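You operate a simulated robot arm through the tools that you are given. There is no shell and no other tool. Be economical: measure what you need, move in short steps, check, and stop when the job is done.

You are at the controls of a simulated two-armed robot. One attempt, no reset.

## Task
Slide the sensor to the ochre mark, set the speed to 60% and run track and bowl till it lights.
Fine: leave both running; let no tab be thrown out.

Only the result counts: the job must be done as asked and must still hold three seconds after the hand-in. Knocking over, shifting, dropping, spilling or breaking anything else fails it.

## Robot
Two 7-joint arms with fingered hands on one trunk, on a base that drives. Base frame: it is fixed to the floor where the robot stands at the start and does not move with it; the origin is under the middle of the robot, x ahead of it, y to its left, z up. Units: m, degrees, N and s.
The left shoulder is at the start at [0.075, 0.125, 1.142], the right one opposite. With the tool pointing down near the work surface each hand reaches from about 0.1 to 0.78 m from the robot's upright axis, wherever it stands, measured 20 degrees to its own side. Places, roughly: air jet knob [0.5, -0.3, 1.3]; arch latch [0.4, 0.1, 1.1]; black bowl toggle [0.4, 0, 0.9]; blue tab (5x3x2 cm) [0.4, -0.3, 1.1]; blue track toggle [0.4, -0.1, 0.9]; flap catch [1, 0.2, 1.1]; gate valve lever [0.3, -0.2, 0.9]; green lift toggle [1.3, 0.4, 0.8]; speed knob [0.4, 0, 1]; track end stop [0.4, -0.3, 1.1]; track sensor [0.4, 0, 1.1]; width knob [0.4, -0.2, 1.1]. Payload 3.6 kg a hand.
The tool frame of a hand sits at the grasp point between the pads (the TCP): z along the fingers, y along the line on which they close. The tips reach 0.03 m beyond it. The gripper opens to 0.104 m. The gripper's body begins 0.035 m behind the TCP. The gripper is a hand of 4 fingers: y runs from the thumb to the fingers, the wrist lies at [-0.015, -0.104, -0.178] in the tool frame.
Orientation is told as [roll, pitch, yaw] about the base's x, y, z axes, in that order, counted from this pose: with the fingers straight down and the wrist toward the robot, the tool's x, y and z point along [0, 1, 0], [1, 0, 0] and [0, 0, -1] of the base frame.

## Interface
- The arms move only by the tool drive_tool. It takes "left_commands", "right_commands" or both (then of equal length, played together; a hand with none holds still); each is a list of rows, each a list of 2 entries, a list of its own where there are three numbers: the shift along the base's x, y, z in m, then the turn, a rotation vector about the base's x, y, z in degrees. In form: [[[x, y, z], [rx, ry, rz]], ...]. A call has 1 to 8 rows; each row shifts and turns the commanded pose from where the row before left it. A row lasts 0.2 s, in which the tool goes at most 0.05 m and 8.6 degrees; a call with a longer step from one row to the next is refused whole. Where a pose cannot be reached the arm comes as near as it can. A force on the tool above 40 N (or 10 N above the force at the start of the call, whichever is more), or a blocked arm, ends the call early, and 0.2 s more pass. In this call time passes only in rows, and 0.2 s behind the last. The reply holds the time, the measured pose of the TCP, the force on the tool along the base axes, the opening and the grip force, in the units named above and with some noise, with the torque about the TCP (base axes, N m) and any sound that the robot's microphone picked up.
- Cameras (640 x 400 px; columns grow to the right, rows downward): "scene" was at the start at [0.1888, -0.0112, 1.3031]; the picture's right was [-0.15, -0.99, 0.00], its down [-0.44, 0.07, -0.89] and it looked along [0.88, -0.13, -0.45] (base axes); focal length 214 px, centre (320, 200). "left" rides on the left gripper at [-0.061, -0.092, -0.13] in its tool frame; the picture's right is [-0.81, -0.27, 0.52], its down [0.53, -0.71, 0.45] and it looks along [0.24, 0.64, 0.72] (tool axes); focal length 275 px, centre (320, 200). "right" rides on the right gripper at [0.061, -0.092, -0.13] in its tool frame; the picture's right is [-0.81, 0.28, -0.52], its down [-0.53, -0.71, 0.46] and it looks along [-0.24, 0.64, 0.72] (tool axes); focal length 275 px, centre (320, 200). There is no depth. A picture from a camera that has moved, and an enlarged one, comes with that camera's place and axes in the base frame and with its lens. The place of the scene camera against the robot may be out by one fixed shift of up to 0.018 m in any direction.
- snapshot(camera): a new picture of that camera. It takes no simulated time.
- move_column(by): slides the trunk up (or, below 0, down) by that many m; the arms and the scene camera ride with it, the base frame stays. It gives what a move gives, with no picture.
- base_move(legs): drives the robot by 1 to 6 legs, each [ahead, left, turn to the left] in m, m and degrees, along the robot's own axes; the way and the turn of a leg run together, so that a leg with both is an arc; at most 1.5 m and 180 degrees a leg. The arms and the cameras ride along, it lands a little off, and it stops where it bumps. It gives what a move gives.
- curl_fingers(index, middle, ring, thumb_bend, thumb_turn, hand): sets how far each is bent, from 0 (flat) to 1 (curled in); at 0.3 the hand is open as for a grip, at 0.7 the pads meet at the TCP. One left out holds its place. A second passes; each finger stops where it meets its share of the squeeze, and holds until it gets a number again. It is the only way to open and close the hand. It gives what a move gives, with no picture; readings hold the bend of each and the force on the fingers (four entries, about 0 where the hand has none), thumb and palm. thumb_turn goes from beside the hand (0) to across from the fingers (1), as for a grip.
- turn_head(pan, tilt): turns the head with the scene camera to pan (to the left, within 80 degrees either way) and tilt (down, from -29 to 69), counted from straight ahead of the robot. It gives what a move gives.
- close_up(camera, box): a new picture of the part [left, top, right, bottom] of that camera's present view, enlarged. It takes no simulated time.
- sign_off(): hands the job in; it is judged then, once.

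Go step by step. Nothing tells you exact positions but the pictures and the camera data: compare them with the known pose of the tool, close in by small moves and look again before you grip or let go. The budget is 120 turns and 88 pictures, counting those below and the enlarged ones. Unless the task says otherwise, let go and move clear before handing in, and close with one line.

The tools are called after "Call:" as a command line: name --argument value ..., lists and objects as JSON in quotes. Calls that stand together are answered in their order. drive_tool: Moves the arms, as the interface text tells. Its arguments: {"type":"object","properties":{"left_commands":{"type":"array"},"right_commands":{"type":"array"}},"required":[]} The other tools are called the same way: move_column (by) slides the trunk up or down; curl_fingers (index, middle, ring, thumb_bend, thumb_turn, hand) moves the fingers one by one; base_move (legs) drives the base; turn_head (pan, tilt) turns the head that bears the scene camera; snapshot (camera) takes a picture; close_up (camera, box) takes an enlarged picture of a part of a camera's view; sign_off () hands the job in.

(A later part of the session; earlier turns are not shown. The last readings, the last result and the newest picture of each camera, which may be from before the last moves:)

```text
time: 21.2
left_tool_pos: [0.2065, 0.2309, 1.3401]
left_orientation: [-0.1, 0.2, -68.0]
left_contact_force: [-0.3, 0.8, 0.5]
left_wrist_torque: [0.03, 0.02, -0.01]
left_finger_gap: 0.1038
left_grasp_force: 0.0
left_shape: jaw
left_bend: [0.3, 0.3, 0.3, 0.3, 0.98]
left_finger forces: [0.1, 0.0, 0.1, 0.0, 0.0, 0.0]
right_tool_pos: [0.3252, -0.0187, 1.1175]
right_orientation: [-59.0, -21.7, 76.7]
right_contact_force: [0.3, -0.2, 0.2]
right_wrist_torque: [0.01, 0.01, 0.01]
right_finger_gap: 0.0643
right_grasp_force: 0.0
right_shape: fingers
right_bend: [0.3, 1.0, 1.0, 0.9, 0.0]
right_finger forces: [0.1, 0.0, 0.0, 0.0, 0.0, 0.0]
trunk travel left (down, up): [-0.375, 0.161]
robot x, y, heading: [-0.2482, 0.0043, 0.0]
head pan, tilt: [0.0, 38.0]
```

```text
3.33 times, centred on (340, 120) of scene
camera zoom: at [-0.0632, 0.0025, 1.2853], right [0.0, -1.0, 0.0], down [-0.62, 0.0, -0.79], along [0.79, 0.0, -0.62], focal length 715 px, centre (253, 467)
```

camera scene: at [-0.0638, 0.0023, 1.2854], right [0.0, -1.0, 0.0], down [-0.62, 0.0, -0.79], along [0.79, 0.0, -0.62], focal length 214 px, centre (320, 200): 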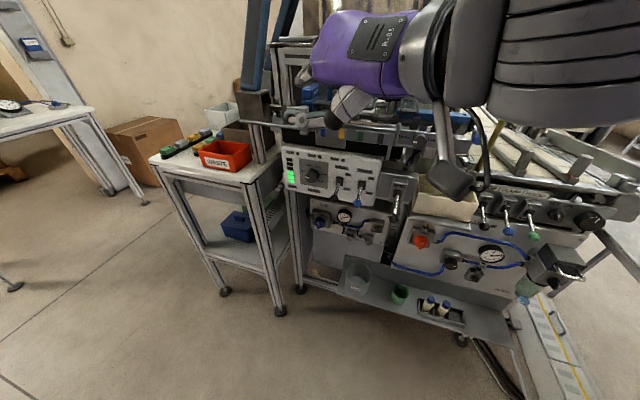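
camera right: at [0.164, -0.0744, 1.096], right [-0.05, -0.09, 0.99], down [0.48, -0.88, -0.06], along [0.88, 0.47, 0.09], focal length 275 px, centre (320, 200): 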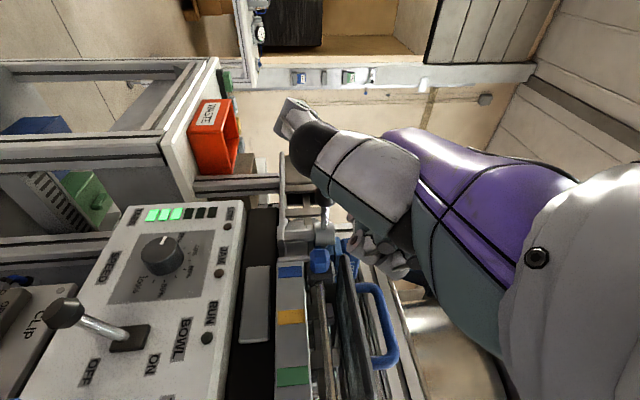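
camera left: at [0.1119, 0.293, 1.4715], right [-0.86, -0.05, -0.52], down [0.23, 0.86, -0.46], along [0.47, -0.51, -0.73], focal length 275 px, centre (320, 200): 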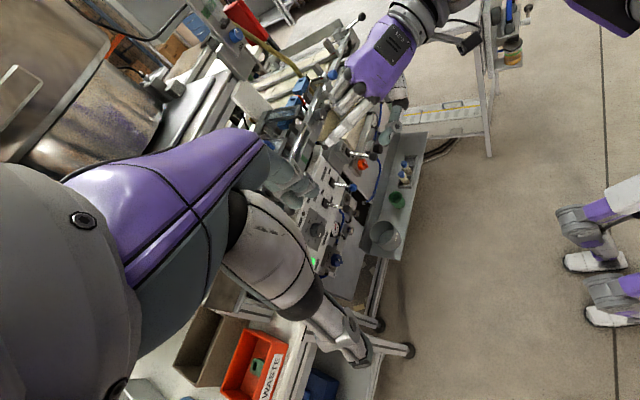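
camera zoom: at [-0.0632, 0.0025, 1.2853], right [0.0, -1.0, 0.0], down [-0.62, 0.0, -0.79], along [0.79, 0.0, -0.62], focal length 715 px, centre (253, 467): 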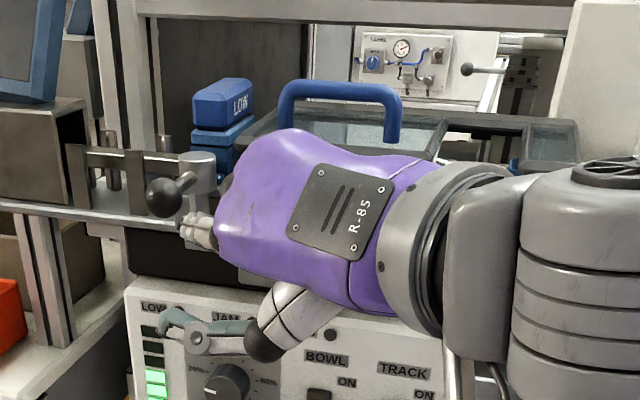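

The index tip seems nearer (0.028, 0.055, 0.007) from the TCP, so it is now about [0.353, 0.036, 1.124]. I shift the left hand for a freer view, and bring the right index slightly right and ahead.

Call:
drive_tool --left_commands '[[[0.03, 0, 0.01], [0, 0, 0]], [[0.03, 0, 0.01], [0, 0, 0]], [[0.03, 0, 0.01], [0, 0, 0]]]' --right_commands '[[[0.008, -0.003, -0.004], [0, 0, 0]], [[0.008, -0.003, -0.004], [0, 0, 0]], [[0.008, -0.003, -0.003], [0, 0, 0]]]'

Call:
snapshot --camera "left"

Call:
close_up --camera "right" --box '[240, 180, 400, 320]'

```text
time: 22.0
left_tool_pos: [0.2731, 0.2312, 1.3654]
left_orientation: [0.2, -0.1, -68.1]
left_contact_force: [0.8, 0.8, 0.6]
left_wrist_torque: [0.04, 0.03, -0.05]
left_finger_gap: 0.1038
left_grasp_force: 0.1
left_shape: jaw
left_bend: [0.3, 0.3, 0.3, 0.3, 0.98]
left_finger forces: [0.1, 0.0, 0.0, 0.0, 0.0, 0.1]
left hand out of reach, approached as far as the arm can: row 3
right_tool_pos: [0.3471, -0.0292, 1.1072]
right_orientation: [-59.1, -21.8, 76.7]
right_contact_force: [0.0, 0.1, -0.2]
right_wrist_torque: [0.02, 0.02, 0.0]
right_finger_gap: 0.0644
right_grasp_force: 0.0
right_shape: fingers
right_bend: [0.3, 1.0, 1.0, 0.9, 0.0]
right_finger forces: [0.1, 0.1, 0.0, 0.1, 0.0, 0.0]
trunk travel left (down, up): [-0.375, 0.161]
robot x, y, heading: [-0.2469, 0.0021, 0.0]
head pan, tilt: [0.0, 38.0]
```

```text
56 pictures are left
camera left: at [0.1807, 0.2935, 1.4954], right [-0.85, -0.05, -0.52], down [0.23, 0.86, -0.45], along [0.47, -0.51, -0.72], focal length 275 px, centre (320, 200)
```

left: 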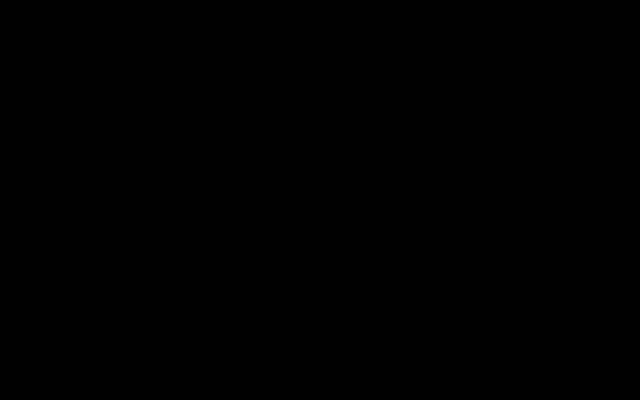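

```text
2.86 times, centred on (320, 250) of right
camera zoom: at [0.1872, -0.0836, 1.0857], right [-0.05, -0.09, 0.99], down [0.48, -0.88, -0.06], along [0.88, 0.47, 0.09], focal length 786 px, centre (320, 57)
```

zoom: 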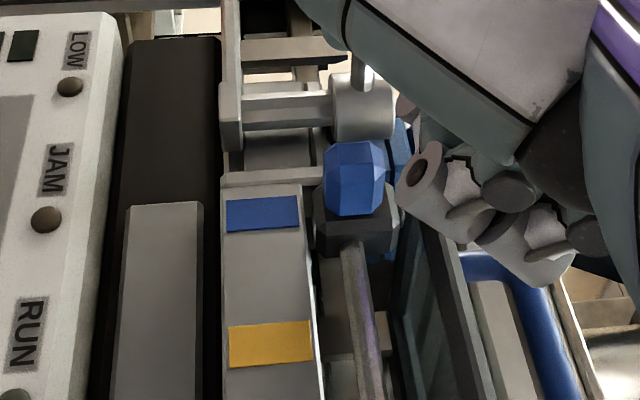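

The left camera went black (something right before its lens), so I bring the left hand back and a bit higher in y to look again before pushing.

Call:
drive_tool --left_commands '[[[-0.025, 0.0, -0.01], [0, 0, 0]], [[-0.02, 0.0, -0.01], [0, 0, 4]], [[0, 0.0, 0], [0, 0, 8]], [[0, 0.0, 0], [0, 0, 8]]]'

Call:
snapshot --camera "left"

```text
time: 23.0
left_tool_pos: [0.2277, 0.231, 1.345]
left_orientation: [-0.1, -0.1, -47.8]
left_contact_force: [-0.7, -0.3, -0.6]
left_wrist_torque: [0.05, 0.0, 0.0]
left_finger_gap: 0.1034
left_grasp_force: 0.0
left_shape: jaw
left_bend: [0.3, 0.3, 0.3, 0.3, 0.98]
left_finger forces: [0.0, 0.0, 0.1, 0.0, 0.0, 0.1]
right_tool_pos: [0.3472, -0.0291, 1.1088]
right_orientation: [-59.1, -21.6, 76.8]
right_contact_force: [0.1, -0.5, -0.6]
right_wrist_torque: [0.02, 0.03, 0.01]
right_finger_gap: 0.0644
right_grasp_force: 0.2
right_shape: fingers
right_bend: [0.3, 1.0, 1.0, 0.9, 0.0]
right_finger forces: [0.0, 0.0, 0.1, 0.1, 0.0, 0.0]
trunk travel left (down, up): [-0.375, 0.161]
robot x, y, heading: [-0.2491, 0.0003, -0.0]
head pan, tilt: [0.0, 38.0]
```

```text
54 pictures are left
camera left: at [0.1197, 0.258, 1.4758], right [-0.79, -0.34, -0.52], down [-0.08, 0.89, -0.46], along [0.61, -0.31, -0.72], focal length 275 px, centre (320, 200)
```

left: 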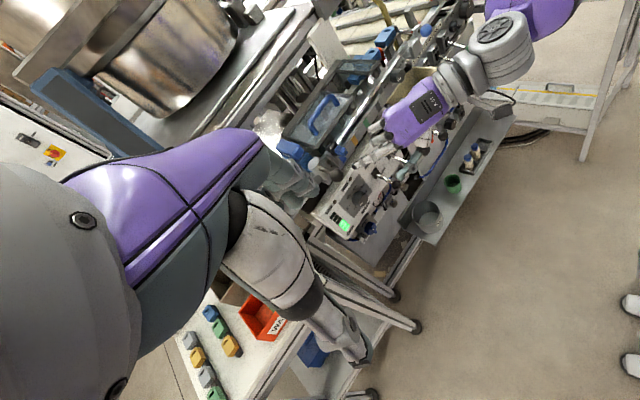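

Call:
close_up --camera "left" --box '[290, 100, 430, 200]'

```text
4.00 times, centred on (360, 150) of left
camera zoom: at [0.1197, 0.258, 1.4758], right [-0.79, -0.34, -0.52], down [-0.08, 0.89, -0.46], along [0.61, -0.31, -0.72], focal length 1101 px, centre (160, 400)
```

zoom: 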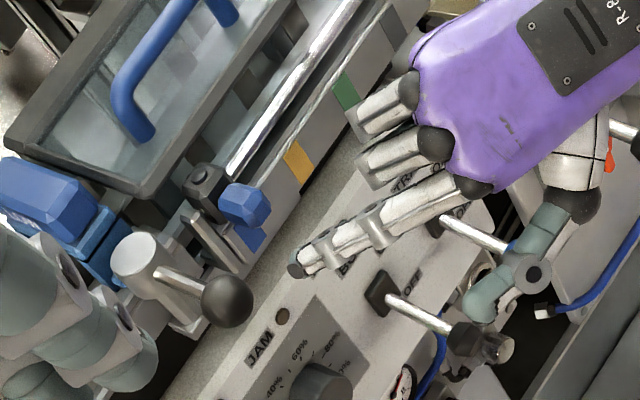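

The view is now clear: index tip ≈ [0.377, 0.032, 1.115], handle centre ≈ [0.418, −0.004, 1.114], arch post ≈ [0.45, 0.044]. I slip the fingertip into the gap left of the handle.

Call:
drive_tool --right_commands '[[[0.013, -0.003, 0], [0, 0, 0]], [[0.013, -0.003, 0], [0, 0, 0]], [[0.013, -0.003, 0], [0, 0, 0]]]'

Call:
close_up --camera "left" --box '[290, 100, 430, 200]'

```text
time: 23.8
left_tool_pos: [0.2274, 0.2309, 1.3447]
left_orientation: [-0.1, 0.2, -48.0]
left_contact_force: [0.0, 0.7, 0.3]
left_wrist_torque: [0.01, 0.02, 0.02]
left_finger_gap: 0.1034
left_grasp_force: 0.1
left_shape: jaw
left_bend: [0.3, 0.3, 0.3, 0.3, 0.98]
left_finger forces: [0.0, 0.0, 0.0, 0.1, 0.0, 0.0]
right_tool_pos: [0.3871, -0.0374, 1.1093]
right_orientation: [-59.1, -21.7, 76.8]
right_contact_force: [0.2, 0.0, 0.2]
right_wrist_torque: [0.0, 0.03, 0.02]
right_finger_gap: 0.0643
right_grasp_force: 0.0
right_shape: fingers
right_bend: [0.3, 1.0, 1.0, 0.9, 0.0]
right_finger forces: [0.1, 0.0, 0.0, 0.0, 0.0, 0.0]
trunk travel left (down, up): [-0.375, 0.161]
robot x, y, heading: [-0.2479, -0.0024, -0.3]
head pan, tilt: [0.0, 38.0]
```

```text
4.00 times, centred on (360, 150) of left
camera zoom: at [0.1204, 0.2581, 1.4756], right [-0.79, -0.34, -0.52], down [-0.08, 0.89, -0.46], along [0.61, -0.32, -0.73], focal length 1101 px, centre (160, 400)
```

zoom: 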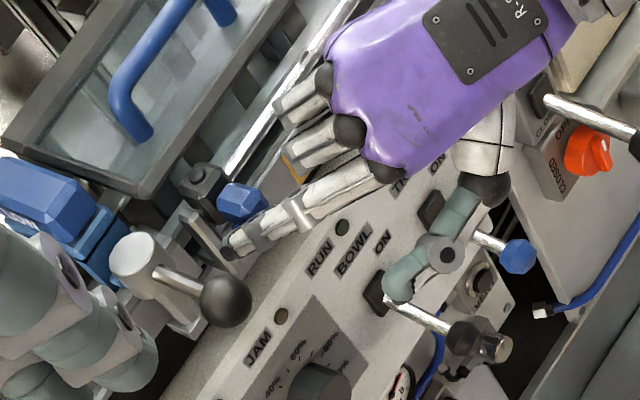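

The fingertip is in place left of the handle. I push along the rail by about 2.5 cm first.

Call:
drive_tool --right_commands '[[[-0.0025, -0.008, 0], [0, 0, 0]], [[-0.0025, -0.008, 0], [0, 0, 0]], [[-0.0025, -0.008, 0], [0, 0, 0]]]'

Call:
close_up --camera "left" --box '[290, 100, 430, 200]'

```text
time: 24.6
left_tool_pos: [0.228, 0.2302, 1.3453]
left_orientation: [0.1, 0.0, -48.0]
left_contact_force: [0.8, -0.7, -0.1]
left_wrist_torque: [0.01, 0.01, -0.02]
left_finger_gap: 0.1039
left_grasp_force: 0.0
left_shape: jaw
left_bend: [0.3, 0.3, 0.3, 0.3, 0.98]
left_finger forces: [0.1, 0.0, 0.1, 0.0, 0.0, 0.0]
right_tool_pos: [0.3788, -0.0621, 1.1077]
right_orientation: [-59.1, -21.6, 76.7]
right_contact_force: [0.6, 0.5, 0.3]
right_wrist_torque: [0.01, 0.0, 0.03]
right_finger_gap: 0.0639
right_grasp_force: 0.6
right_shape: fingers
right_bend: [0.29, 1.0, 1.0, 0.9, 0.0]
right_finger forces: [1.1, 0.0, 0.0, 0.0, 0.0, 0.0]
trunk travel left (down, up): [-0.375, 0.161]
robot x, y, heading: [-0.247, 0.0027, -0.2]
head pan, tilt: [0.0, 38.0]
```

```text
4.00 times, centred on (360, 150) of left
camera zoom: at [0.1199, 0.258, 1.4757], right [-0.79, -0.34, -0.52], down [-0.08, 0.89, -0.46], along [0.61, -0.32, -0.73], focal length 1101 px, centre (160, 400)
```

zoom: 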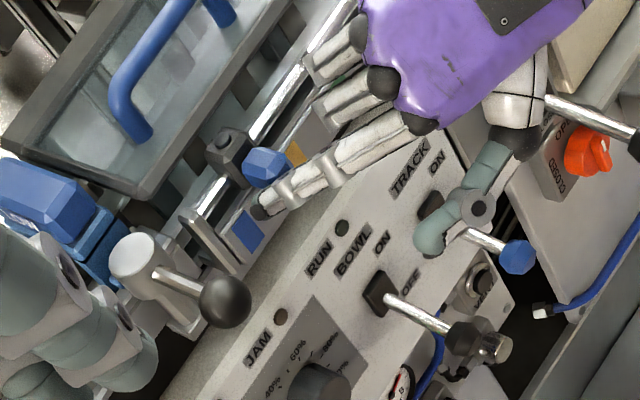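

The handle slid about half-way (blue strip stays as a mark). I push about 2 cm more.

Call:
drive_tool --right_commands '[[[-0.002, -0.0066, 0], [0, 0, 0]], [[-0.002, -0.0066, 0], [0, 0, 0]], [[-0.0018, -0.006, 0], [0, 0, 0]]]'

Call:
close_up --camera "left" --box '[290, 100, 430, 200]'

Call:
close_up --camera "right" --box '[220, 160, 420, 320]'

```text
time: 25.4
left_tool_pos: [0.2289, 0.2321, 1.3442]
left_orientation: [-0.1, 0.2, -48.1]
left_contact_force: [-0.2, -0.1, 0.6]
left_wrist_torque: [0.01, -0.03, 0.02]
left_finger_gap: 0.1038
left_grasp_force: 0.0
left_shape: jaw
left_bend: [0.3, 0.3, 0.3, 0.3, 0.98]
left_finger forces: [0.0, 0.1, 0.1, 0.0, 0.1, 0.0]
right_tool_pos: [0.3721, -0.0803, 1.108]
right_orientation: [-59.1, -21.7, 76.9]
right_contact_force: [-0.7, 1.6, 0.2]
right_wrist_torque: [-0.03, 0.0, 0.07]
right_finger_gap: 0.0637
right_grasp_force: 0.9
right_shape: fingers
right_bend: [0.29, 1.0, 1.0, 0.9, 0.0]
right_finger forces: [1.4, 0.0, 0.1, 0.0, 0.1, 0.0]
trunk travel left (down, up): [-0.375, 0.161]
robot x, y, heading: [-0.2484, 0.0026, 0.1]
head pan, tilt: [0.0, 38.0]
```

```text
4.00 times, centred on (360, 150) of left
camera zoom: at [0.1198, 0.2581, 1.4757], right [-0.79, -0.34, -0.52], down [-0.08, 0.89, -0.46], along [0.61, -0.32, -0.73], focal length 1101 px, centre (160, 400)
```

zoom: 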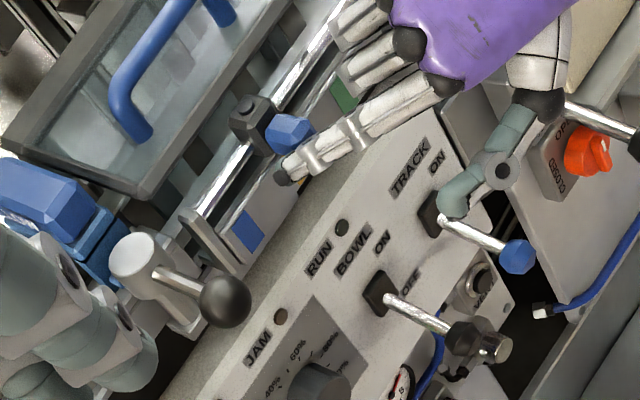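

```text
2.50 times, centred on (320, 240) of right
camera zoom: at [0.212, -0.1366, 1.0858], right [-0.05, -0.09, 0.99], down [0.48, -0.88, -0.06], along [0.88, 0.47, 0.09], focal length 688 px, centre (320, 100)
```

zoom: 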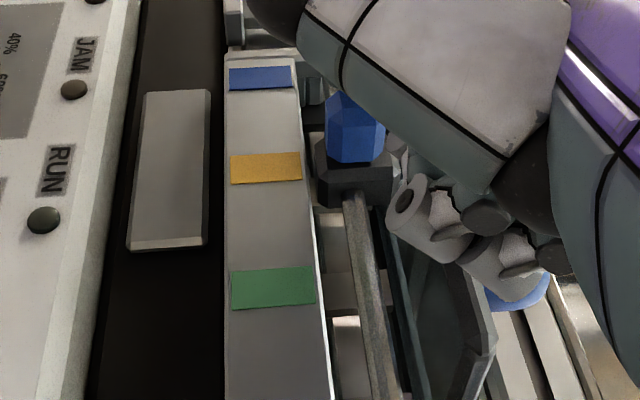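

The carriage now lines up with the ochre mark to within a millimetre or two. I ease the finger off to the left and pull straight back.

Call:
drive_tool --right_commands '[[[0.0015, 0.006, 0], [0, 0, 0]], [[-0.02, 0.006, 0], [0, 0, 0]], [[-0.03, 0.008, 0], [0, 0, 0]], [[-0.04, 0.01, 0], [0, 0, 0]]]'

Call:
close_up --camera "left" --box '[290, 100, 430, 200]'

Call:
close_up --camera "right" --box '[180, 180, 380, 340]'

```text
time: 26.4
left_tool_pos: [0.228, 0.2305, 1.3448]
left_orientation: [0.0, 0.0, -48.0]
left_contact_force: [0.3, 0.8, 0.6]
left_wrist_torque: [0.01, -0.01, 0.01]
left_finger_gap: 0.1036
left_grasp_force: 0.1
left_shape: jaw
left_bend: [0.3, 0.3, 0.3, 0.3, 0.98]
left_finger forces: [0.1, 0.0, 0.1, 0.0, 0.1, 0.0]
right_tool_pos: [0.284, -0.0505, 1.1098]
right_orientation: [-59.2, -21.6, 76.7]
right_contact_force: [-0.7, -0.2, -0.7]
right_wrist_torque: [-0.03, 0.01, 0.01]
right_finger_gap: 0.0643
right_grasp_force: 0.0
right_shape: fingers
right_bend: [0.3, 1.0, 1.0, 0.9, 0.0]
right_finger forces: [0.1, 0.0, 0.0, 0.1, 0.0, 0.0]
trunk travel left (down, up): [-0.375, 0.161]
robot x, y, heading: [-0.2472, -0.003, 0.0]
head pan, tilt: [0.0, 38.0]
```

```text
4.00 times, centred on (360, 150) of left
camera zoom: at [0.1194, 0.2581, 1.4758], right [-0.79, -0.34, -0.52], down [-0.08, 0.89, -0.46], along [0.61, -0.32, -0.73], focal length 1101 px, centre (160, 400)
```

zoom: 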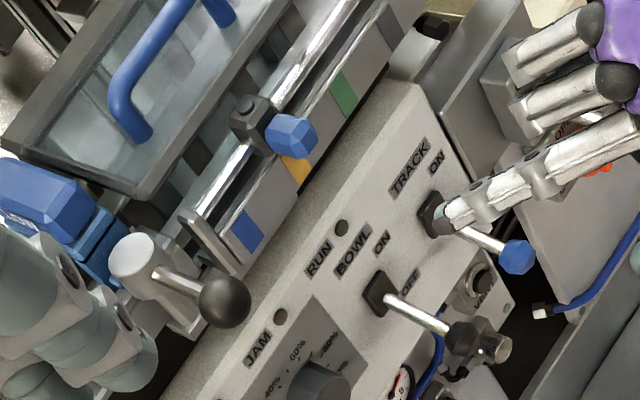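

```text
2.50 times, centred on (280, 260) of right
camera zoom: at [0.123, -0.1063, 1.086], right [-0.05, -0.09, 0.99], down [0.48, -0.88, -0.06], along [0.88, 0.47, 0.09], focal length 688 px, centre (420, 50)
```

zoom: 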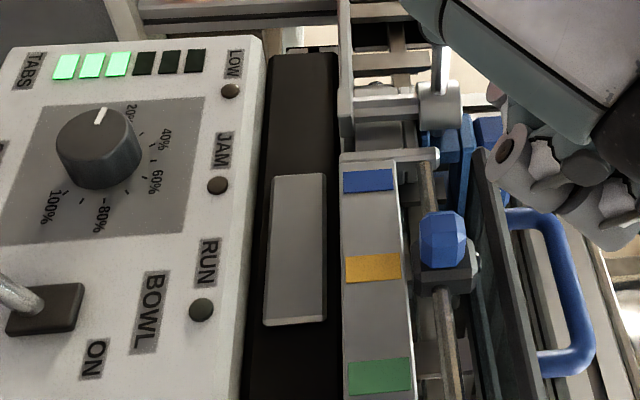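

The sensor is on ochre. Now the speed dial: I look at it closely from the three cameras to get the pointer and tick angles.

Call:
close_up --camera "left" --box '[310, 150, 430, 230]'

Call:
close_up --camera "right" --box '[170, 190, 280, 280]'

Call:
close_up --camera "scene" --box '[270, 130, 390, 210]'

```text
5.00 times, centred on (370, 190) of left
camera zoom: at [0.1194, 0.2581, 1.4758], right [-0.79, -0.34, -0.52], down [-0.08, 0.89, -0.46], along [0.61, -0.32, -0.73], focal length 1376 px, centre (70, 250)
```

zoom: 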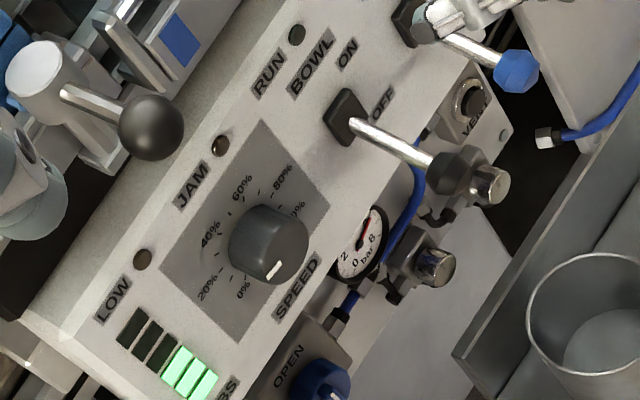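

```text
4.44 times, centred on (225, 235) of right
camera zoom: at [0.123, -0.1063, 1.086], right [-0.05, -0.09, 0.99], down [0.48, -0.88, -0.06], along [0.88, 0.47, 0.09], focal length 1224 px, centre (742, 44)
```

zoom: 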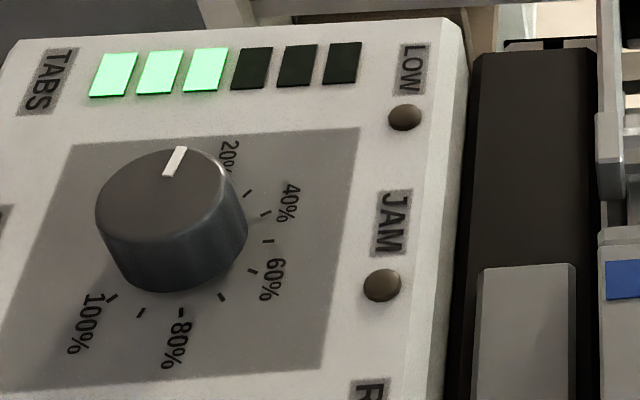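

```text
5.00 times, centred on (330, 170) of scene
camera zoom: at [-0.0643, 0.0024, 1.2855], right [0.0, -1.0, 0.0], down [-0.62, 0.0, -0.79], along [0.79, 0.0, -0.62], focal length 1072 px, centre (270, 350)
```

zoom: 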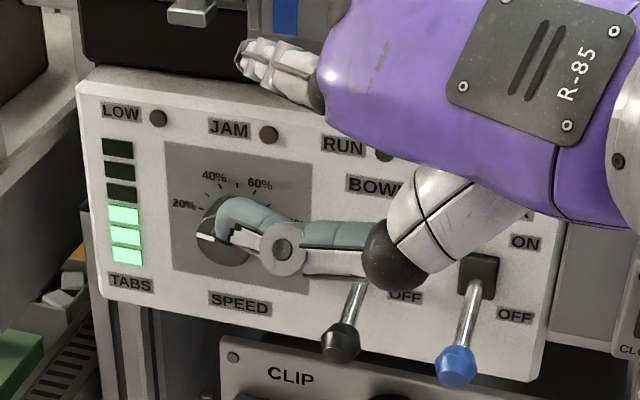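

The dial sweeps 300° (30° per 10%, 20% at 9 o'clock, 50% straight up), so 60% is 30° right of straight up. I'll reshape the hand for a pinch and align it with the panel normal [0.95, −0.30, 0].

Call:
drive_tool --right_commands '[[[-0.005, 0.01, 0], [0, -7, 0]], [[-0.005, 0.01, 0], [0, -7, 0]], [[0, 0.01, 0], [0, -7, 0]], [[0, 0.01, 0], [0, -8, 0]], [[0, 0.01, 0], [0, 0, -6]], [[0, 0.01, 0], [0, 0, -6]], [[0, 0.01, 0], [0, 0, -5.6]]]'

Call:
curl_fingers --hand "right" --index 0.4 --middle 0.4 --ring 0.4 --thumb_bend 0.4 --thumb_turn 1

Call:
snapshot --camera "right"

```text
time: 28.0
left_tool_pos: [0.2277, 0.2306, 1.3449]
left_orientation: [0.0, 0.0, -48.0]
left_contact_force: [-0.3, 0.4, 0.4]
left_wrist_torque: [-0.02, 0.01, 0.0]
left_finger_gap: 0.1037
left_grasp_force: 0.1
left_shape: jaw
left_bend: [0.3, 0.3, 0.3, 0.3, 0.98]
left_finger forces: [0.0, 0.1, 0.0, 0.1, 0.0, 0.0]
right_tool_pos: [0.246, -0.1655, 1.2758]
right_orientation: [-89.4, -25.7, 72.2]
right_contact_force: [0.8, -0.8, -0.3]
right_wrist_torque: [-0.03, -0.03, 0.01]
right_finger_gap: 0.0644
right_grasp_force: 0.1
right_shape: fingers
right_bend: [0.3, 1.0, 1.0, 0.9, 0.0]
right_finger forces: [0.0, 0.0, 0.0, 0.0, 0.0, 0.1]
right hand out of reach, approached as far as the arm can: row 1, 2, 3, 4, 5, 6, 7
trunk travel left (down, up): [-0.375, 0.161]
robot x, y, heading: [-0.2459, -0.0008, 0.1]
head pan, tilt: [0.0, 38.0]
```

```text
time: 29.0
left_tool_pos: [0.2276, 0.2299, 1.3452]
left_orientation: [-0.1, 0.1, -48.0]
left_contact_force: [0.5, 0.8, 0.0]
left_wrist_torque: [0.02, -0.03, 0.01]
left_finger_gap: 0.1037
left_grasp_force: 0.0
left_shape: jaw
left_bend: [0.3, 0.3, 0.3, 0.3, 0.98]
left_finger forces: [0.0, 0.1, 0.0, 0.0, 0.0, 0.0]
right_tool_pos: [0.246, -0.1661, 1.2749]
right_orientation: [-89.4, -25.7, 72.2]
right_contact_force: [-1.1, -0.7, -0.6]
right_wrist_torque: [0.0, -0.05, 0.02]
right_finger_gap: 0.0778
right_grasp_force: 0.2
right_shape: fingers
right_bend: [0.4, 0.4, 0.4, 0.4, 0.99]
right_finger forces: [0.1, 0.0, 0.0, 0.0, 0.0, 0.1]
trunk travel left (down, up): [-0.375, 0.161]
robot x, y, heading: [-0.2509, -0.0041, -0.1]
head pan, tilt: [0.0, 38.0]
```

```text
43 pictures are left
camera right: at [0.1038, -0.1798, 1.1803], right [-0.52, 0.05, 0.85], down [0.17, -0.97, 0.17], along [0.84, 0.23, 0.49], focal length 275 px, centre (320, 200)
```

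right: 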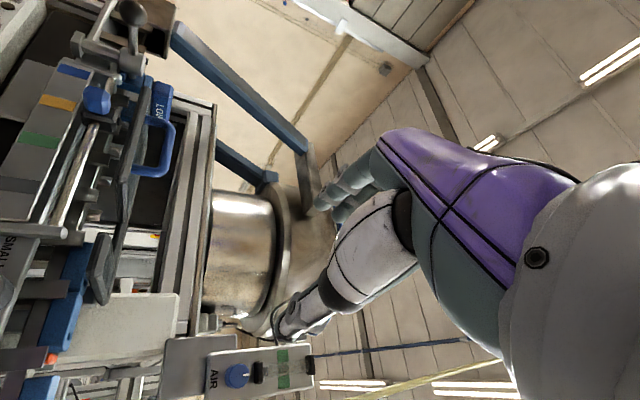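

The orientation is right but the position drifted up and back (arm limits near the body). I now try moving it forward, left and down toward the front of the panel.

Call:
drive_tool --right_commands '[[[0.015, 0.02, -0.01], [0, 0, 0]], [[0.015, 0.02, -0.03], [0, 0, 0]], [[0.015, 0.02, -0.03], [0, 0, 0]], [[0.015, 0.02, -0.03], [0, 0, 0]], [[0.01, 0.02, -0.03], [0, 0, 0]], [[0.01, 0.02, -0.03], [0, 0, 0]], [[0, 0.02, -0.02], [0, 0, 0]]]'

```text
time: 30.6
left_tool_pos: [0.2285, 0.2301, 1.3448]
left_orientation: [-0.1, 0.1, -48.0]
left_contact_force: [0.4, 0.4, 0.9]
left_wrist_torque: [0.0, -0.01, -0.02]
left_finger_gap: 0.1036
left_grasp_force: 0.1
left_shape: jaw
left_bend: [0.3, 0.3, 0.3, 0.3, 0.98]
left_finger forces: [0.0, 0.1, 0.1, 0.1, 0.0, 0.0]
right_tool_pos: [0.2461, -0.1733, 1.278]
right_orientation: [-90.2, -25.6, 72.1]
right_contact_force: [0.4, -0.6, 0.1]
right_wrist_torque: [-0.02, 0.02, 0.02]
right_finger_gap: 0.0776
right_grasp_force: 0.0
right_shape: fingers
right_bend: [0.4, 0.4, 0.4, 0.4, 0.99]
right_finger forces: [0.0, 0.0, 0.0, 0.0, 0.0, 0.0]
right hand out of reach, approached as far as the arm can: row 1, 2, 3, 4, 5, 6, 7
trunk travel left (down, up): [-0.375, 0.161]
robot x, y, heading: [-0.2507, 0.0019, -0.0]
head pan, tilt: [0.0, 38.0]
```

The wrist cannot go level with the shoulder so high, and the panel's yaw actually favours the left arm. I'll lower the trunk 0.18 m and use the left hand on the knob, keeping the right index for the toggles.

Call:
move_column --by -0.18

Call:
drive_tool --left_commands '[[[0, 0, 0], [0, 0, -8.5]], [[0, 0, 0], [0, 0, -8.5]], [[0, 0, 0], [0, 0, -8.5]], [[0, 0, 0], [0, 0, -8.5]], [[0, 0, 0], [0, 0, -8.5]], [[0, 0, 0], [0, 0, -8.5]], [[0, 0, 0], [0, 0, -8.5]]]'

```text
time: 32.6
left_tool_pos: [0.227, 0.2305, 1.1654]
left_orientation: [0.0, 0.0, -48.1]
left_contact_force: [0.0, -0.5, 0.0]
left_wrist_torque: [0.03, 0.0, 0.0]
left_finger_gap: 0.1038
left_grasp_force: 0.0
left_shape: jaw
left_bend: [0.3, 0.3, 0.3, 0.3, 0.98]
left_finger forces: [0.1, 0.0, 0.0, 0.0, 0.1, 0.1]
right_tool_pos: [0.296, -0.1742, 1.0362]
right_orientation: [-81.1, -22.1, 68.3]
right_contact_force: [-0.4, 0.0, -0.1]
right_wrist_torque: [0.01, -0.02, -0.01]
right_finger_gap: 0.0781
right_grasp_force: 0.0
right_shape: fingers
right_bend: [0.4, 0.4, 0.4, 0.4, 0.99]
right_finger forces: [0.0, 0.0, 0.0, 0.0, 0.0, 0.1]
trunk travel left (down, up): [-0.195, 0.341]
robot x, y, heading: [-0.2441, -0.0, -0.2]
head pan, tilt: [0.0, 38.0]
```

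```text
time: 34.2
left_tool_pos: [0.2188, 0.2107, 1.1363]
left_orientation: [0.1, 0.0, -107.6]
left_contact_force: [-0.3, 1.0, 0.1]
left_wrist_torque: [0.03, 0.01, -0.01]
left_finger_gap: 0.1035
left_grasp_force: 0.1
left_shape: jaw
left_bend: [0.3, 0.3, 0.3, 0.3, 0.98]
left_finger forces: [0.0, 0.0, 0.0, 0.2, 0.1, 0.1]
left hand out of reach, approached as far as the arm can: row 6, 7
right_tool_pos: [0.297, -0.1748, 1.0354]
right_orientation: [-81.0, -22.1, 68.3]
right_contact_force: [-0.4, 0.2, 1.0]
right_wrist_torque: [0.01, 0.02, -0.03]
right_finger_gap: 0.0779
right_grasp_force: 0.1
right_shape: fingers
right_bend: [0.4, 0.4, 0.4, 0.4, 0.99]
right_finger forces: [0.0, 0.0, 0.1, 0.1, 0.1, 0.1]
trunk travel left (down, up): [-0.195, 0.341]
robot x, y, heading: [-0.2491, 0.0015, -0.1]
head pan, tilt: [0.0, 38.0]
```

Now I pitch the left hand forward about its own axis while bringing it in front of the dial.

Call:
drive_tool --left_commands '[[[0.01, -0.018, -0.012], [-2.5, -8, 0]], [[0.01, -0.018, -0.012], [-2.5, -8, 0]], [[0.01, -0.018, -0.018], [-2.5, -8, 0]], [[0.01, -0.018, -0.018], [-2.5, -8, 0]], [[0.01, -0.018, -0.018], [-2.5, -8, 0]], [[0.01, -0.018, -0.018], [-2.5, -8, 0]], [[0.01, -0.018, -0.018], [-2.5, -8, 0]], [[0.01, -0.018, -0.018], [-2.5, -8, 0]]]'

Call:
snapshot --camera "left"

```text
time: 36.0
left_tool_pos: [0.2994, 0.0669, 1.0027]
left_orientation: [67.3, 0.2, -107.3]
left_contact_force: [0.3, 0.3, 0.0]
left_wrist_torque: [0.0, -0.01, -0.01]
left_finger_gap: 0.1037
left_grasp_force: 0.0
left_shape: jaw
left_bend: [0.3, 0.3, 0.3, 0.3, 0.98]
left_finger forces: [0.1, 0.0, 0.1, 0.0, 0.1, 0.0]
right_tool_pos: [0.2973, -0.1747, 1.0352]
right_orientation: [-81.1, -22.2, 68.2]
right_contact_force: [0.0, -0.7, -0.6]
right_wrist_torque: [-0.01, 0.0, -0.01]
right_finger_gap: 0.0778
right_grasp_force: 0.1
right_shape: fingers
right_bend: [0.4, 0.4, 0.4, 0.4, 0.99]
right_finger forces: [0.1, 0.0, 0.0, 0.0, 0.0, 0.0]
trunk travel left (down, up): [-0.195, 0.341]
robot x, y, heading: [-0.2434, 0.0022, 0.2]
head pan, tilt: [0.0, 38.0]
```

```text
42 pictures are left
camera left: at [0.1877, 0.198, 0.9978], right [0.24, 0.22, -0.95], down [0.81, 0.49, 0.32], along [0.54, -0.84, -0.06], focal length 275 px, centre (320, 200)
```

left: 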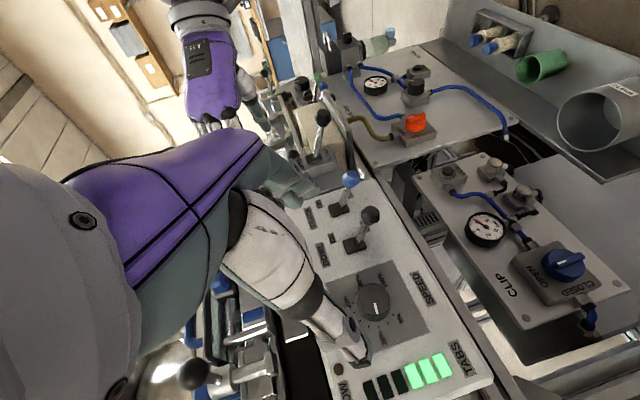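

That works very well. I finish levelling the hand and pre-roll it counter-clockwise, so there is room for a clockwise turn.

Call:
drive_tool --left_commands '[[[0, 0, 0], [-2.3, -7.2, 0]], [[0, 0, 0], [-2.3, -7.2, 0]], [[0, 0, 0], [-2.3, -7.2, 0]], [[0, 0, 0], [-8.0, 2.54, 0]], [[0, 0, 0], [-8.0, 2.54, 0]], [[0, 0, 0], [-8.0, 2.54, 0]], [[0, 0, 0], [-8.0, 2.54, 0]], [[0, 0, 0], [-8.0, 2.54, 0]]]'

Call:
snapshot --camera "left"

```text
time: 37.8
left_tool_pos: [0.299, 0.0668, 1.0029]
left_orientation: [89.5, -42.1, -107.2]
left_contact_force: [-0.1, -0.2, 0.2]
left_wrist_torque: [-0.01, 0.01, -0.02]
left_finger_gap: 0.1033
left_grasp_force: 0.1
left_shape: jaw
left_bend: [0.3, 0.3, 0.3, 0.3, 0.98]
left_finger forces: [0.0, 0.0, 0.0, 0.0, 0.0, 0.0]
right_tool_pos: [0.2965, -0.1756, 1.0351]
right_orientation: [-81.0, -22.2, 68.3]
right_contact_force: [-0.1, -0.5, 0.0]
right_wrist_torque: [0.0, 0.02, -0.01]
right_finger_gap: 0.0779
right_grasp_force: 0.0
right_shape: fingers
right_bend: [0.4, 0.4, 0.4, 0.4, 0.99]
right_finger forces: [0.0, 0.1, 0.1, 0.1, 0.0, 0.1]
trunk travel left (down, up): [-0.195, 0.341]
robot x, y, heading: [-0.2474, 0.0019, -0.1]
head pan, tilt: [0.0, 38.0]
```

```text
41 pictures are left
camera left: at [0.1803, 0.133, 0.8978], right [0.39, -0.48, -0.79], down [0.7, 0.71, -0.09], along [0.6, -0.52, 0.61], focal length 275 px, centre (320, 200)
```

left: 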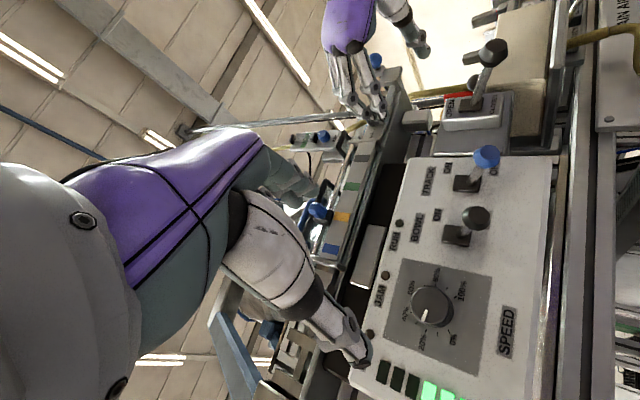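

Pose reached. Let me read the dial from this good viewpoint.

Call:
close_up --camera "left" --box '[380, 250, 500, 370]'

```text
3.33 times, centred on (440, 310) of left
camera zoom: at [0.1803, 0.133, 0.8978], right [0.39, -0.48, -0.79], down [0.7, 0.71, -0.09], along [0.6, -0.52, 0.61], focal length 918 px, centre (-80, -167)
```

zoom: 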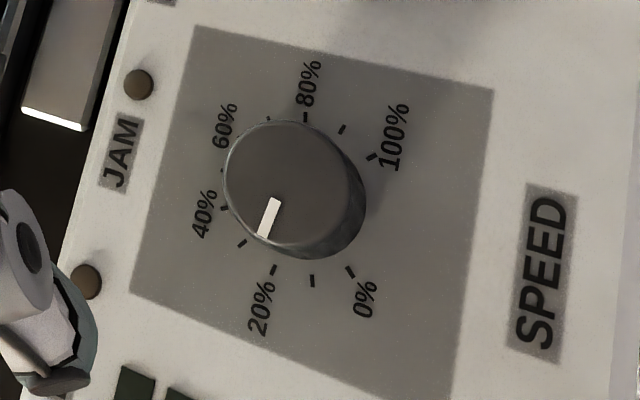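

From three views the knob's cap centre is [0.432, 0.024, 0.961] and the pointer reads about 22%, so it needs roughly 112° clockwise. I narrow the left grip and go to a point on the knob axis 7 cm out.

Call:
curl_fingers --hand "left" --index 0.43 --middle 0.43 --ring 0.43 --thumb_bend 0.43 --thumb_turn 1

Call:
drive_tool --left_commands '[[[0.02, -0.007, -0.014], [0, 0, 0]], [[0.02, -0.007, -0.014], [0, 0, 0]], [[0.02, -0.006, -0.0145], [0, 0, 0]]]'

Call:
snapshot --camera "left"

Call:
turn_head --pan -2 --tilt 20

Call:
snapshot --camera "scene"

```text
time: 38.8
left_tool_pos: [0.2994, 0.0681, 1.0027]
left_orientation: [89.4, -42.0, -107.1]
left_contact_force: [0.0, 0.0, 0.3]
left_wrist_torque: [0.02, -0.03, -0.01]
left_finger_gap: 0.0707
left_grasp_force: 0.1
left_shape: fingers
left_bend: [0.43, 0.43, 0.43, 0.43, 0.99]
left_finger forces: [0.0, 0.0, 0.0, 0.0, 0.1, 0.0]
right_tool_pos: [0.2954, -0.1758, 1.0358]
right_orientation: [-81.1, -22.2, 68.4]
right_contact_force: [0.3, 0.4, 0.0]
right_wrist_torque: [0.03, -0.01, 0.02]
right_finger_gap: 0.0778
right_grasp_force: 0.0
right_shape: fingers
right_bend: [0.4, 0.4, 0.4, 0.4, 0.99]
right_finger forces: [0.0, 0.0, 0.1, 0.0, 0.0, 0.0]
trunk travel left (down, up): [-0.195, 0.341]
robot x, y, heading: [-0.2476, 0.0008, -0.2]
head pan, tilt: [0.0, 38.0]
```

```text
time: 39.6
left_tool_pos: [0.3586, 0.047, 0.9606]
left_orientation: [89.4, -42.1, -107.1]
left_contact_force: [0.1, 0.1, 0.5]
left_wrist_torque: [0.08, 0.0, 0.0]
left_finger_gap: 0.0705
left_grasp_force: 0.0
left_shape: fingers
left_bend: [0.43, 0.43, 0.43, 0.43, 0.99]
left_finger forces: [0.1, 0.0, 0.1, 0.1, 0.0, 0.1]
right_tool_pos: [0.2957, -0.1752, 1.0356]
right_orientation: [-81.1, -22.1, 68.2]
right_contact_force: [1.2, -0.7, 0.8]
right_wrist_torque: [-0.02, 0.0, 0.01]
right_finger_gap: 0.0777
right_grasp_force: 0.0
right_shape: fingers
right_bend: [0.4, 0.4, 0.4, 0.4, 0.99]
right_finger forces: [0.1, 0.0, 0.0, 0.0, 0.0, 0.0]
trunk travel left (down, up): [-0.195, 0.341]
robot x, y, heading: [-0.2482, -0.0005, -0.1]
head pan, tilt: [0.0, 38.0]
```

```text
39 pictures are left
camera left: at [0.2404, 0.1133, 0.8554], right [0.39, -0.48, -0.79], down [0.7, 0.71, -0.08], along [0.6, -0.52, 0.61], focal length 275 px, centre (320, 200)
```

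left: 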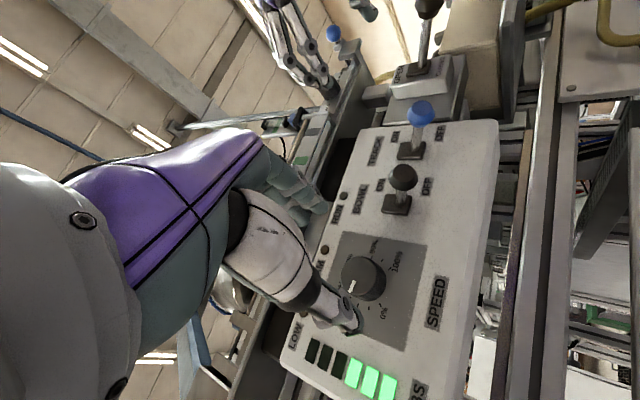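

```text
time: 40.4
left_tool_pos: [0.3584, 0.0478, 0.9597]
left_orientation: [89.4, -42.0, -107.2]
left_contact_force: [0.1, -0.2, 0.2]
left_wrist_torque: [0.03, 0.01, 0.0]
left_finger_gap: 0.0707
left_grasp_force: 0.0
left_shape: fingers
left_bend: [0.43, 0.43, 0.43, 0.43, 0.99]
left_finger forces: [0.1, 0.0, 0.0, 0.1, 0.1, 0.0]
right_tool_pos: [0.2958, -0.1752, 1.0343]
right_orientation: [-81.1, -22.1, 68.3]
right_contact_force: [-0.3, 0.4, -0.6]
right_wrist_torque: [0.0, -0.01, 0.04]
right_finger_gap: 0.078
right_grasp_force: 0.0
right_shape: fingers
right_bend: [0.4, 0.4, 0.4, 0.4, 0.99]
right_finger forces: [0.1, 0.0, 0.1, 0.0, 0.0, 0.0]
trunk travel left (down, up): [-0.195, 0.341]
robot x, y, heading: [-0.2467, 0.0029, -0.5]
head pan, tilt: [-2.0, 20.0]
```

```text
38 pictures are left
camera scene: at [-0.0117, -0.001, 1.1325], right [-0.04, -1.0, 0.0], down [-0.34, 0.01, -0.94], along [0.94, -0.03, -0.34], focal length 214 px, centre (320, 200)
```

scene: 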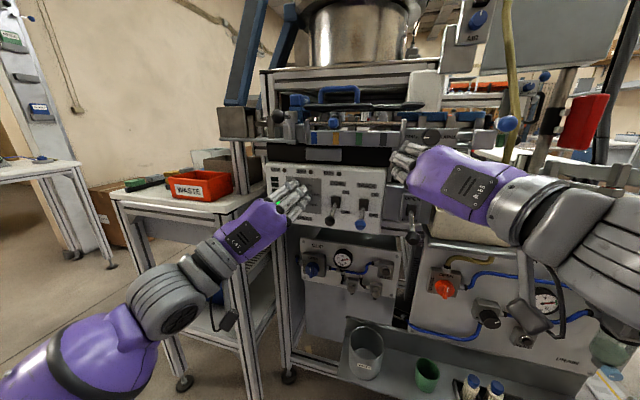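

The hand is on the knob's axis and everything is clear. I advance so that the pads straddle the knob.

Call:
drive_tool --left_commands '[[[0.0145, -0.0045, 0], [0, 0, 0]], [[0.0145, -0.0045, 0], [0, 0, 0]], [[0.014, -0.0044, 0], [0, 0, 0]], [[0.0135, -0.0041, 0], [0, 0, 0]]]'

Call:
close_up --camera "left" --box '[220, 120, 460, 320]'

Call:
close_up --camera "scene" --box '[250, 140, 400, 240]'

```text
time: 41.4
left_tool_pos: [0.4158, 0.0302, 0.9618]
left_orientation: [89.4, -42.0, -107.3]
left_contact_force: [-0.3, -0.3, 0.2]
left_wrist_torque: [0.01, -0.03, 0.0]
left_finger_gap: 0.0707
left_grasp_force: 0.0
left_shape: fingers
left_bend: [0.43, 0.43, 0.43, 0.43, 0.99]
left_finger forces: [0.0, 0.0, 0.0, 0.1, 0.0, 0.0]
right_tool_pos: [0.2956, -0.174, 1.0356]
right_orientation: [-81.1, -22.1, 68.2]
right_contact_force: [-0.3, 0.2, -0.2]
right_wrist_torque: [0.01, 0.0, -0.02]
right_finger_gap: 0.0776
right_grasp_force: 0.1
right_shape: fingers
right_bend: [0.4, 0.4, 0.4, 0.4, 0.99]
right_finger forces: [0.0, 0.1, 0.0, 0.1, 0.0, 0.0]
trunk travel left (down, up): [-0.195, 0.341]
robot x, y, heading: [-0.2457, 0.0024, -0.3]
head pan, tilt: [-2.0, 20.0]
```

```text
2.00 times, centred on (340, 220) of left
camera zoom: at [0.2974, 0.0962, 0.8551], right [0.38, -0.48, -0.79], down [0.7, 0.71, -0.08], along [0.6, -0.52, 0.61], focal length 551 px, centre (280, 160)
```

zoom: 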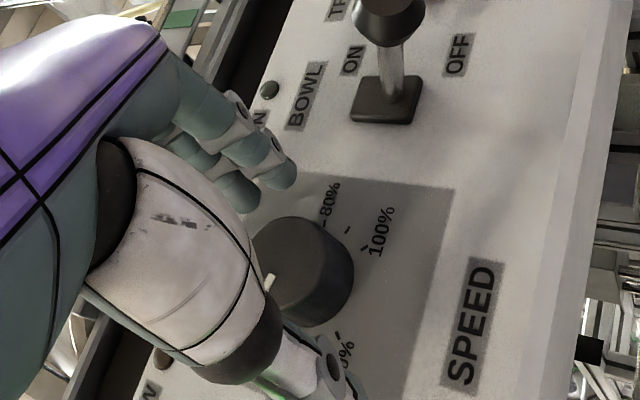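

```text
4.00 times, centred on (325, 190) of scene
camera zoom: at [-0.0116, -0.0011, 1.1326], right [-0.04, -1.0, 0.0], down [-0.34, 0.01, -0.94], along [0.94, -0.03, -0.34], focal length 858 px, centre (300, 240)
```

zoom: 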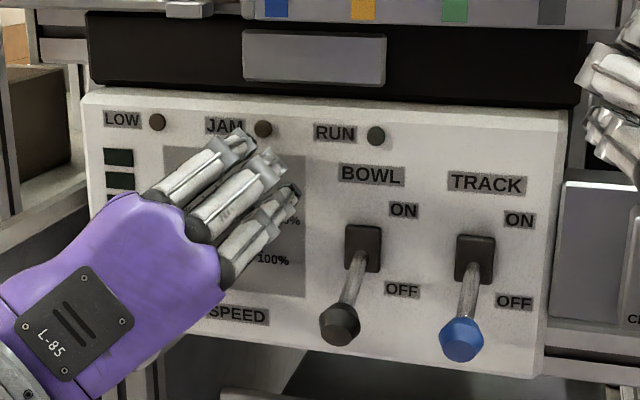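

The knob lies between the fingers (above) and the thumb (below). I close on it.

Call:
curl_fingers --hand "left" --index 0.7 --middle 0.7 --ring 0.7 --thumb_bend 0.7

Call:
close_up --camera "left" --box '[220, 120, 460, 320]'

```text
time: 42.4
left_tool_pos: [0.4142, 0.0286, 0.9607]
left_orientation: [89.5, -42.0, -107.5]
left_contact_force: [0.7, -5.5, 5.4]
left_wrist_torque: [-0.06, -0.16, -0.12]
left_finger_gap: 0.0277
left_grasp_force: 11.8
left_shape: fingers
left_bend: [0.6, 0.63, 0.7, 0.61, 1.0]
left_finger forces: [7.8, 7.4, 0.1, 0.1, 8.1, 0.1]
right_tool_pos: [0.2959, -0.1757, 1.0363]
right_orientation: [-81.1, -22.2, 68.3]
right_contact_force: [-0.5, -0.6, 0.1]
right_wrist_torque: [0.04, 0.01, 0.0]
right_finger_gap: 0.0778
right_grasp_force: 0.0
right_shape: fingers
right_bend: [0.4, 0.4, 0.4, 0.4, 0.99]
right_finger forces: [0.1, 0.1, 0.0, 0.0, 0.1, 0.0]
trunk travel left (down, up): [-0.195, 0.341]
robot x, y, heading: [-0.2468, 0.0014, -0.1]
head pan, tilt: [-2.0, 20.0]
```

```text
2.00 times, centred on (340, 220) of left
camera zoom: at [0.2968, 0.0956, 0.8557], right [0.39, -0.48, -0.79], down [0.7, 0.71, -0.08], along [0.6, -0.52, 0.61], focal length 551 px, centre (280, 160)
```

zoom: 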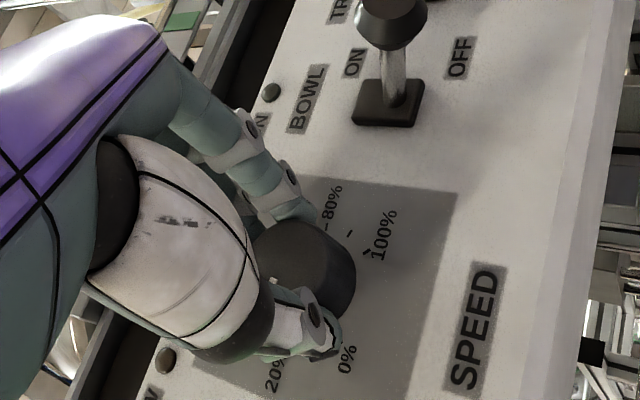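

Index, middle and thumb hold the knob. I turn it clockwise 40° about the panel normal and check.

Call:
drive_tool --left_commands '[[[0, 0, 0], [7.6, -2.4, 0]], [[0, 0, 0], [7.6, -2.4, 0]], [[0, 0, 0], [7.6, -2.4, 0]], [[0, 0, 0], [7.6, -2.4, 0]], [[0, 0, 0], [7.6, -2.4, 0]]]'

Call:
snapshot --camera "left"

```text
time: 43.6
left_tool_pos: [0.4147, 0.0296, 0.962]
left_orientation: [89.6, -2.0, -107.2]
left_contact_force: [-1.7, -5.7, 2.3]
left_wrist_torque: [-0.05, -0.08, -0.17]
left_finger_gap: 0.0275
left_grasp_force: 11.1
left_shape: fingers
left_bend: [0.6, 0.63, 0.7, 0.61, 1.0]
left_finger forces: [6.6, 7.9, 0.1, 0.1, 8.3, 0.0]
right_tool_pos: [0.2962, -0.1746, 1.0361]
right_orientation: [-81.0, -22.3, 68.3]
right_contact_force: [-0.4, 0.3, 0.1]
right_wrist_torque: [0.01, 0.05, 0.01]
right_finger_gap: 0.078
right_grasp_force: 0.0
right_shape: fingers
right_bend: [0.4, 0.4, 0.4, 0.4, 0.99]
right_finger forces: [0.0, 0.0, 0.1, 0.1, 0.1, 0.1]
trunk travel left (down, up): [-0.195, 0.341]
robot x, y, heading: [-0.2485, 0.0002, -0.0]
head pan, tilt: [-2.0, 20.0]
```

```text
34 pictures are left
camera left: at [0.3153, 0.1543, 0.8979], right [0.56, 0.08, -0.82], down [0.66, 0.56, 0.5], along [0.5, -0.82, 0.26], focal length 275 px, centre (320, 200)
```

left: 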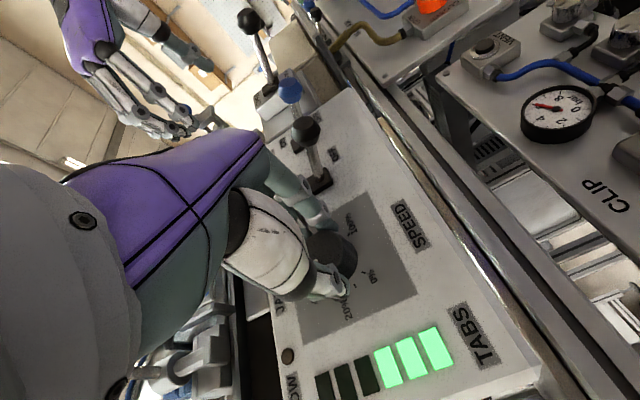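

The turn follows without slip (forces low). I continue 56° further.

Call:
drive_tool --left_commands '[[[0, 0, 0], [7.6, -2.4, 0]], [[0, 0, 0], [7.6, -2.4, 0]], [[0, 0, 0], [7.6, -2.4, 0]], [[0, 0, 0], [7.6, -2.4, 0]], [[0, 0, 0], [7.6, -2.4, 0]], [[0, 0, 0], [7.6, -2.4, 0]], [[0, 0, 0], [7.6, -2.4, 0]]]'

Call:
snapshot --camera "left"

Call:
close_up --camera "scene" --box '[250, 140, 400, 240]'

```text
time: 45.2
left_tool_pos: [0.4173, 0.0305, 0.9614]
left_orientation: [91.4, 48.8, -105.2]
left_contact_force: [-18.0, -4.5, -9.4]
left_wrist_torque: [0.12, 0.35, -0.45]
left_finger_gap: 0.0272
left_grasp_force: 14.1
left_shape: fingers
left_bend: [0.59, 0.62, 0.7, 0.63, 1.0]
left_finger forces: [10.6, 10.9, 0.0, 0.1, 7.0, 0.0]
left hand out of reach, approached as far as the arm can: row 6
right_tool_pos: [0.2946, -0.1754, 1.0363]
right_orientation: [-81.1, -22.2, 68.3]
right_contact_force: [0.9, 0.4, -0.4]
right_wrist_torque: [0.01, 0.0, -0.01]
right_finger_gap: 0.0778
right_grasp_force: 0.0
right_shape: fingers
right_bend: [0.4, 0.4, 0.4, 0.4, 0.99]
right_finger forces: [0.0, 0.1, 0.0, 0.0, 0.0, 0.1]
trunk travel left (down, up): [-0.195, 0.341]
robot x, y, heading: [-0.2497, 0.0021, -0.2]
head pan, tilt: [-2.0, 20.0]
```

```text
33 pictures are left
camera left: at [0.3196, 0.1695, 0.9895], right [0.72, 0.61, -0.32], down [0.44, -0.06, 0.9], along [0.53, -0.79, -0.31], focal length 275 px, centre (320, 200)
```

left: 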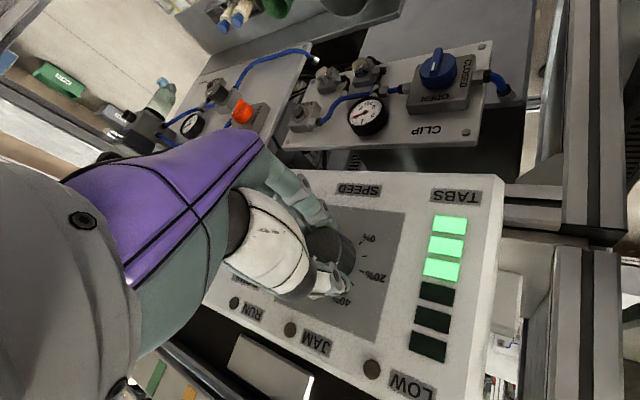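

```text
4.00 times, centred on (325, 190) of scene
camera zoom: at [-0.0129, -0.0015, 1.1328], right [-0.04, -1.0, 0.0], down [-0.34, 0.01, -0.94], along [0.94, -0.03, -0.34], focal length 858 px, centre (300, 240)
```

zoom: 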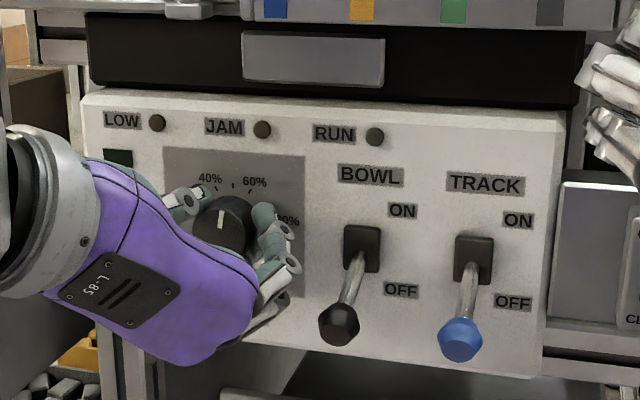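

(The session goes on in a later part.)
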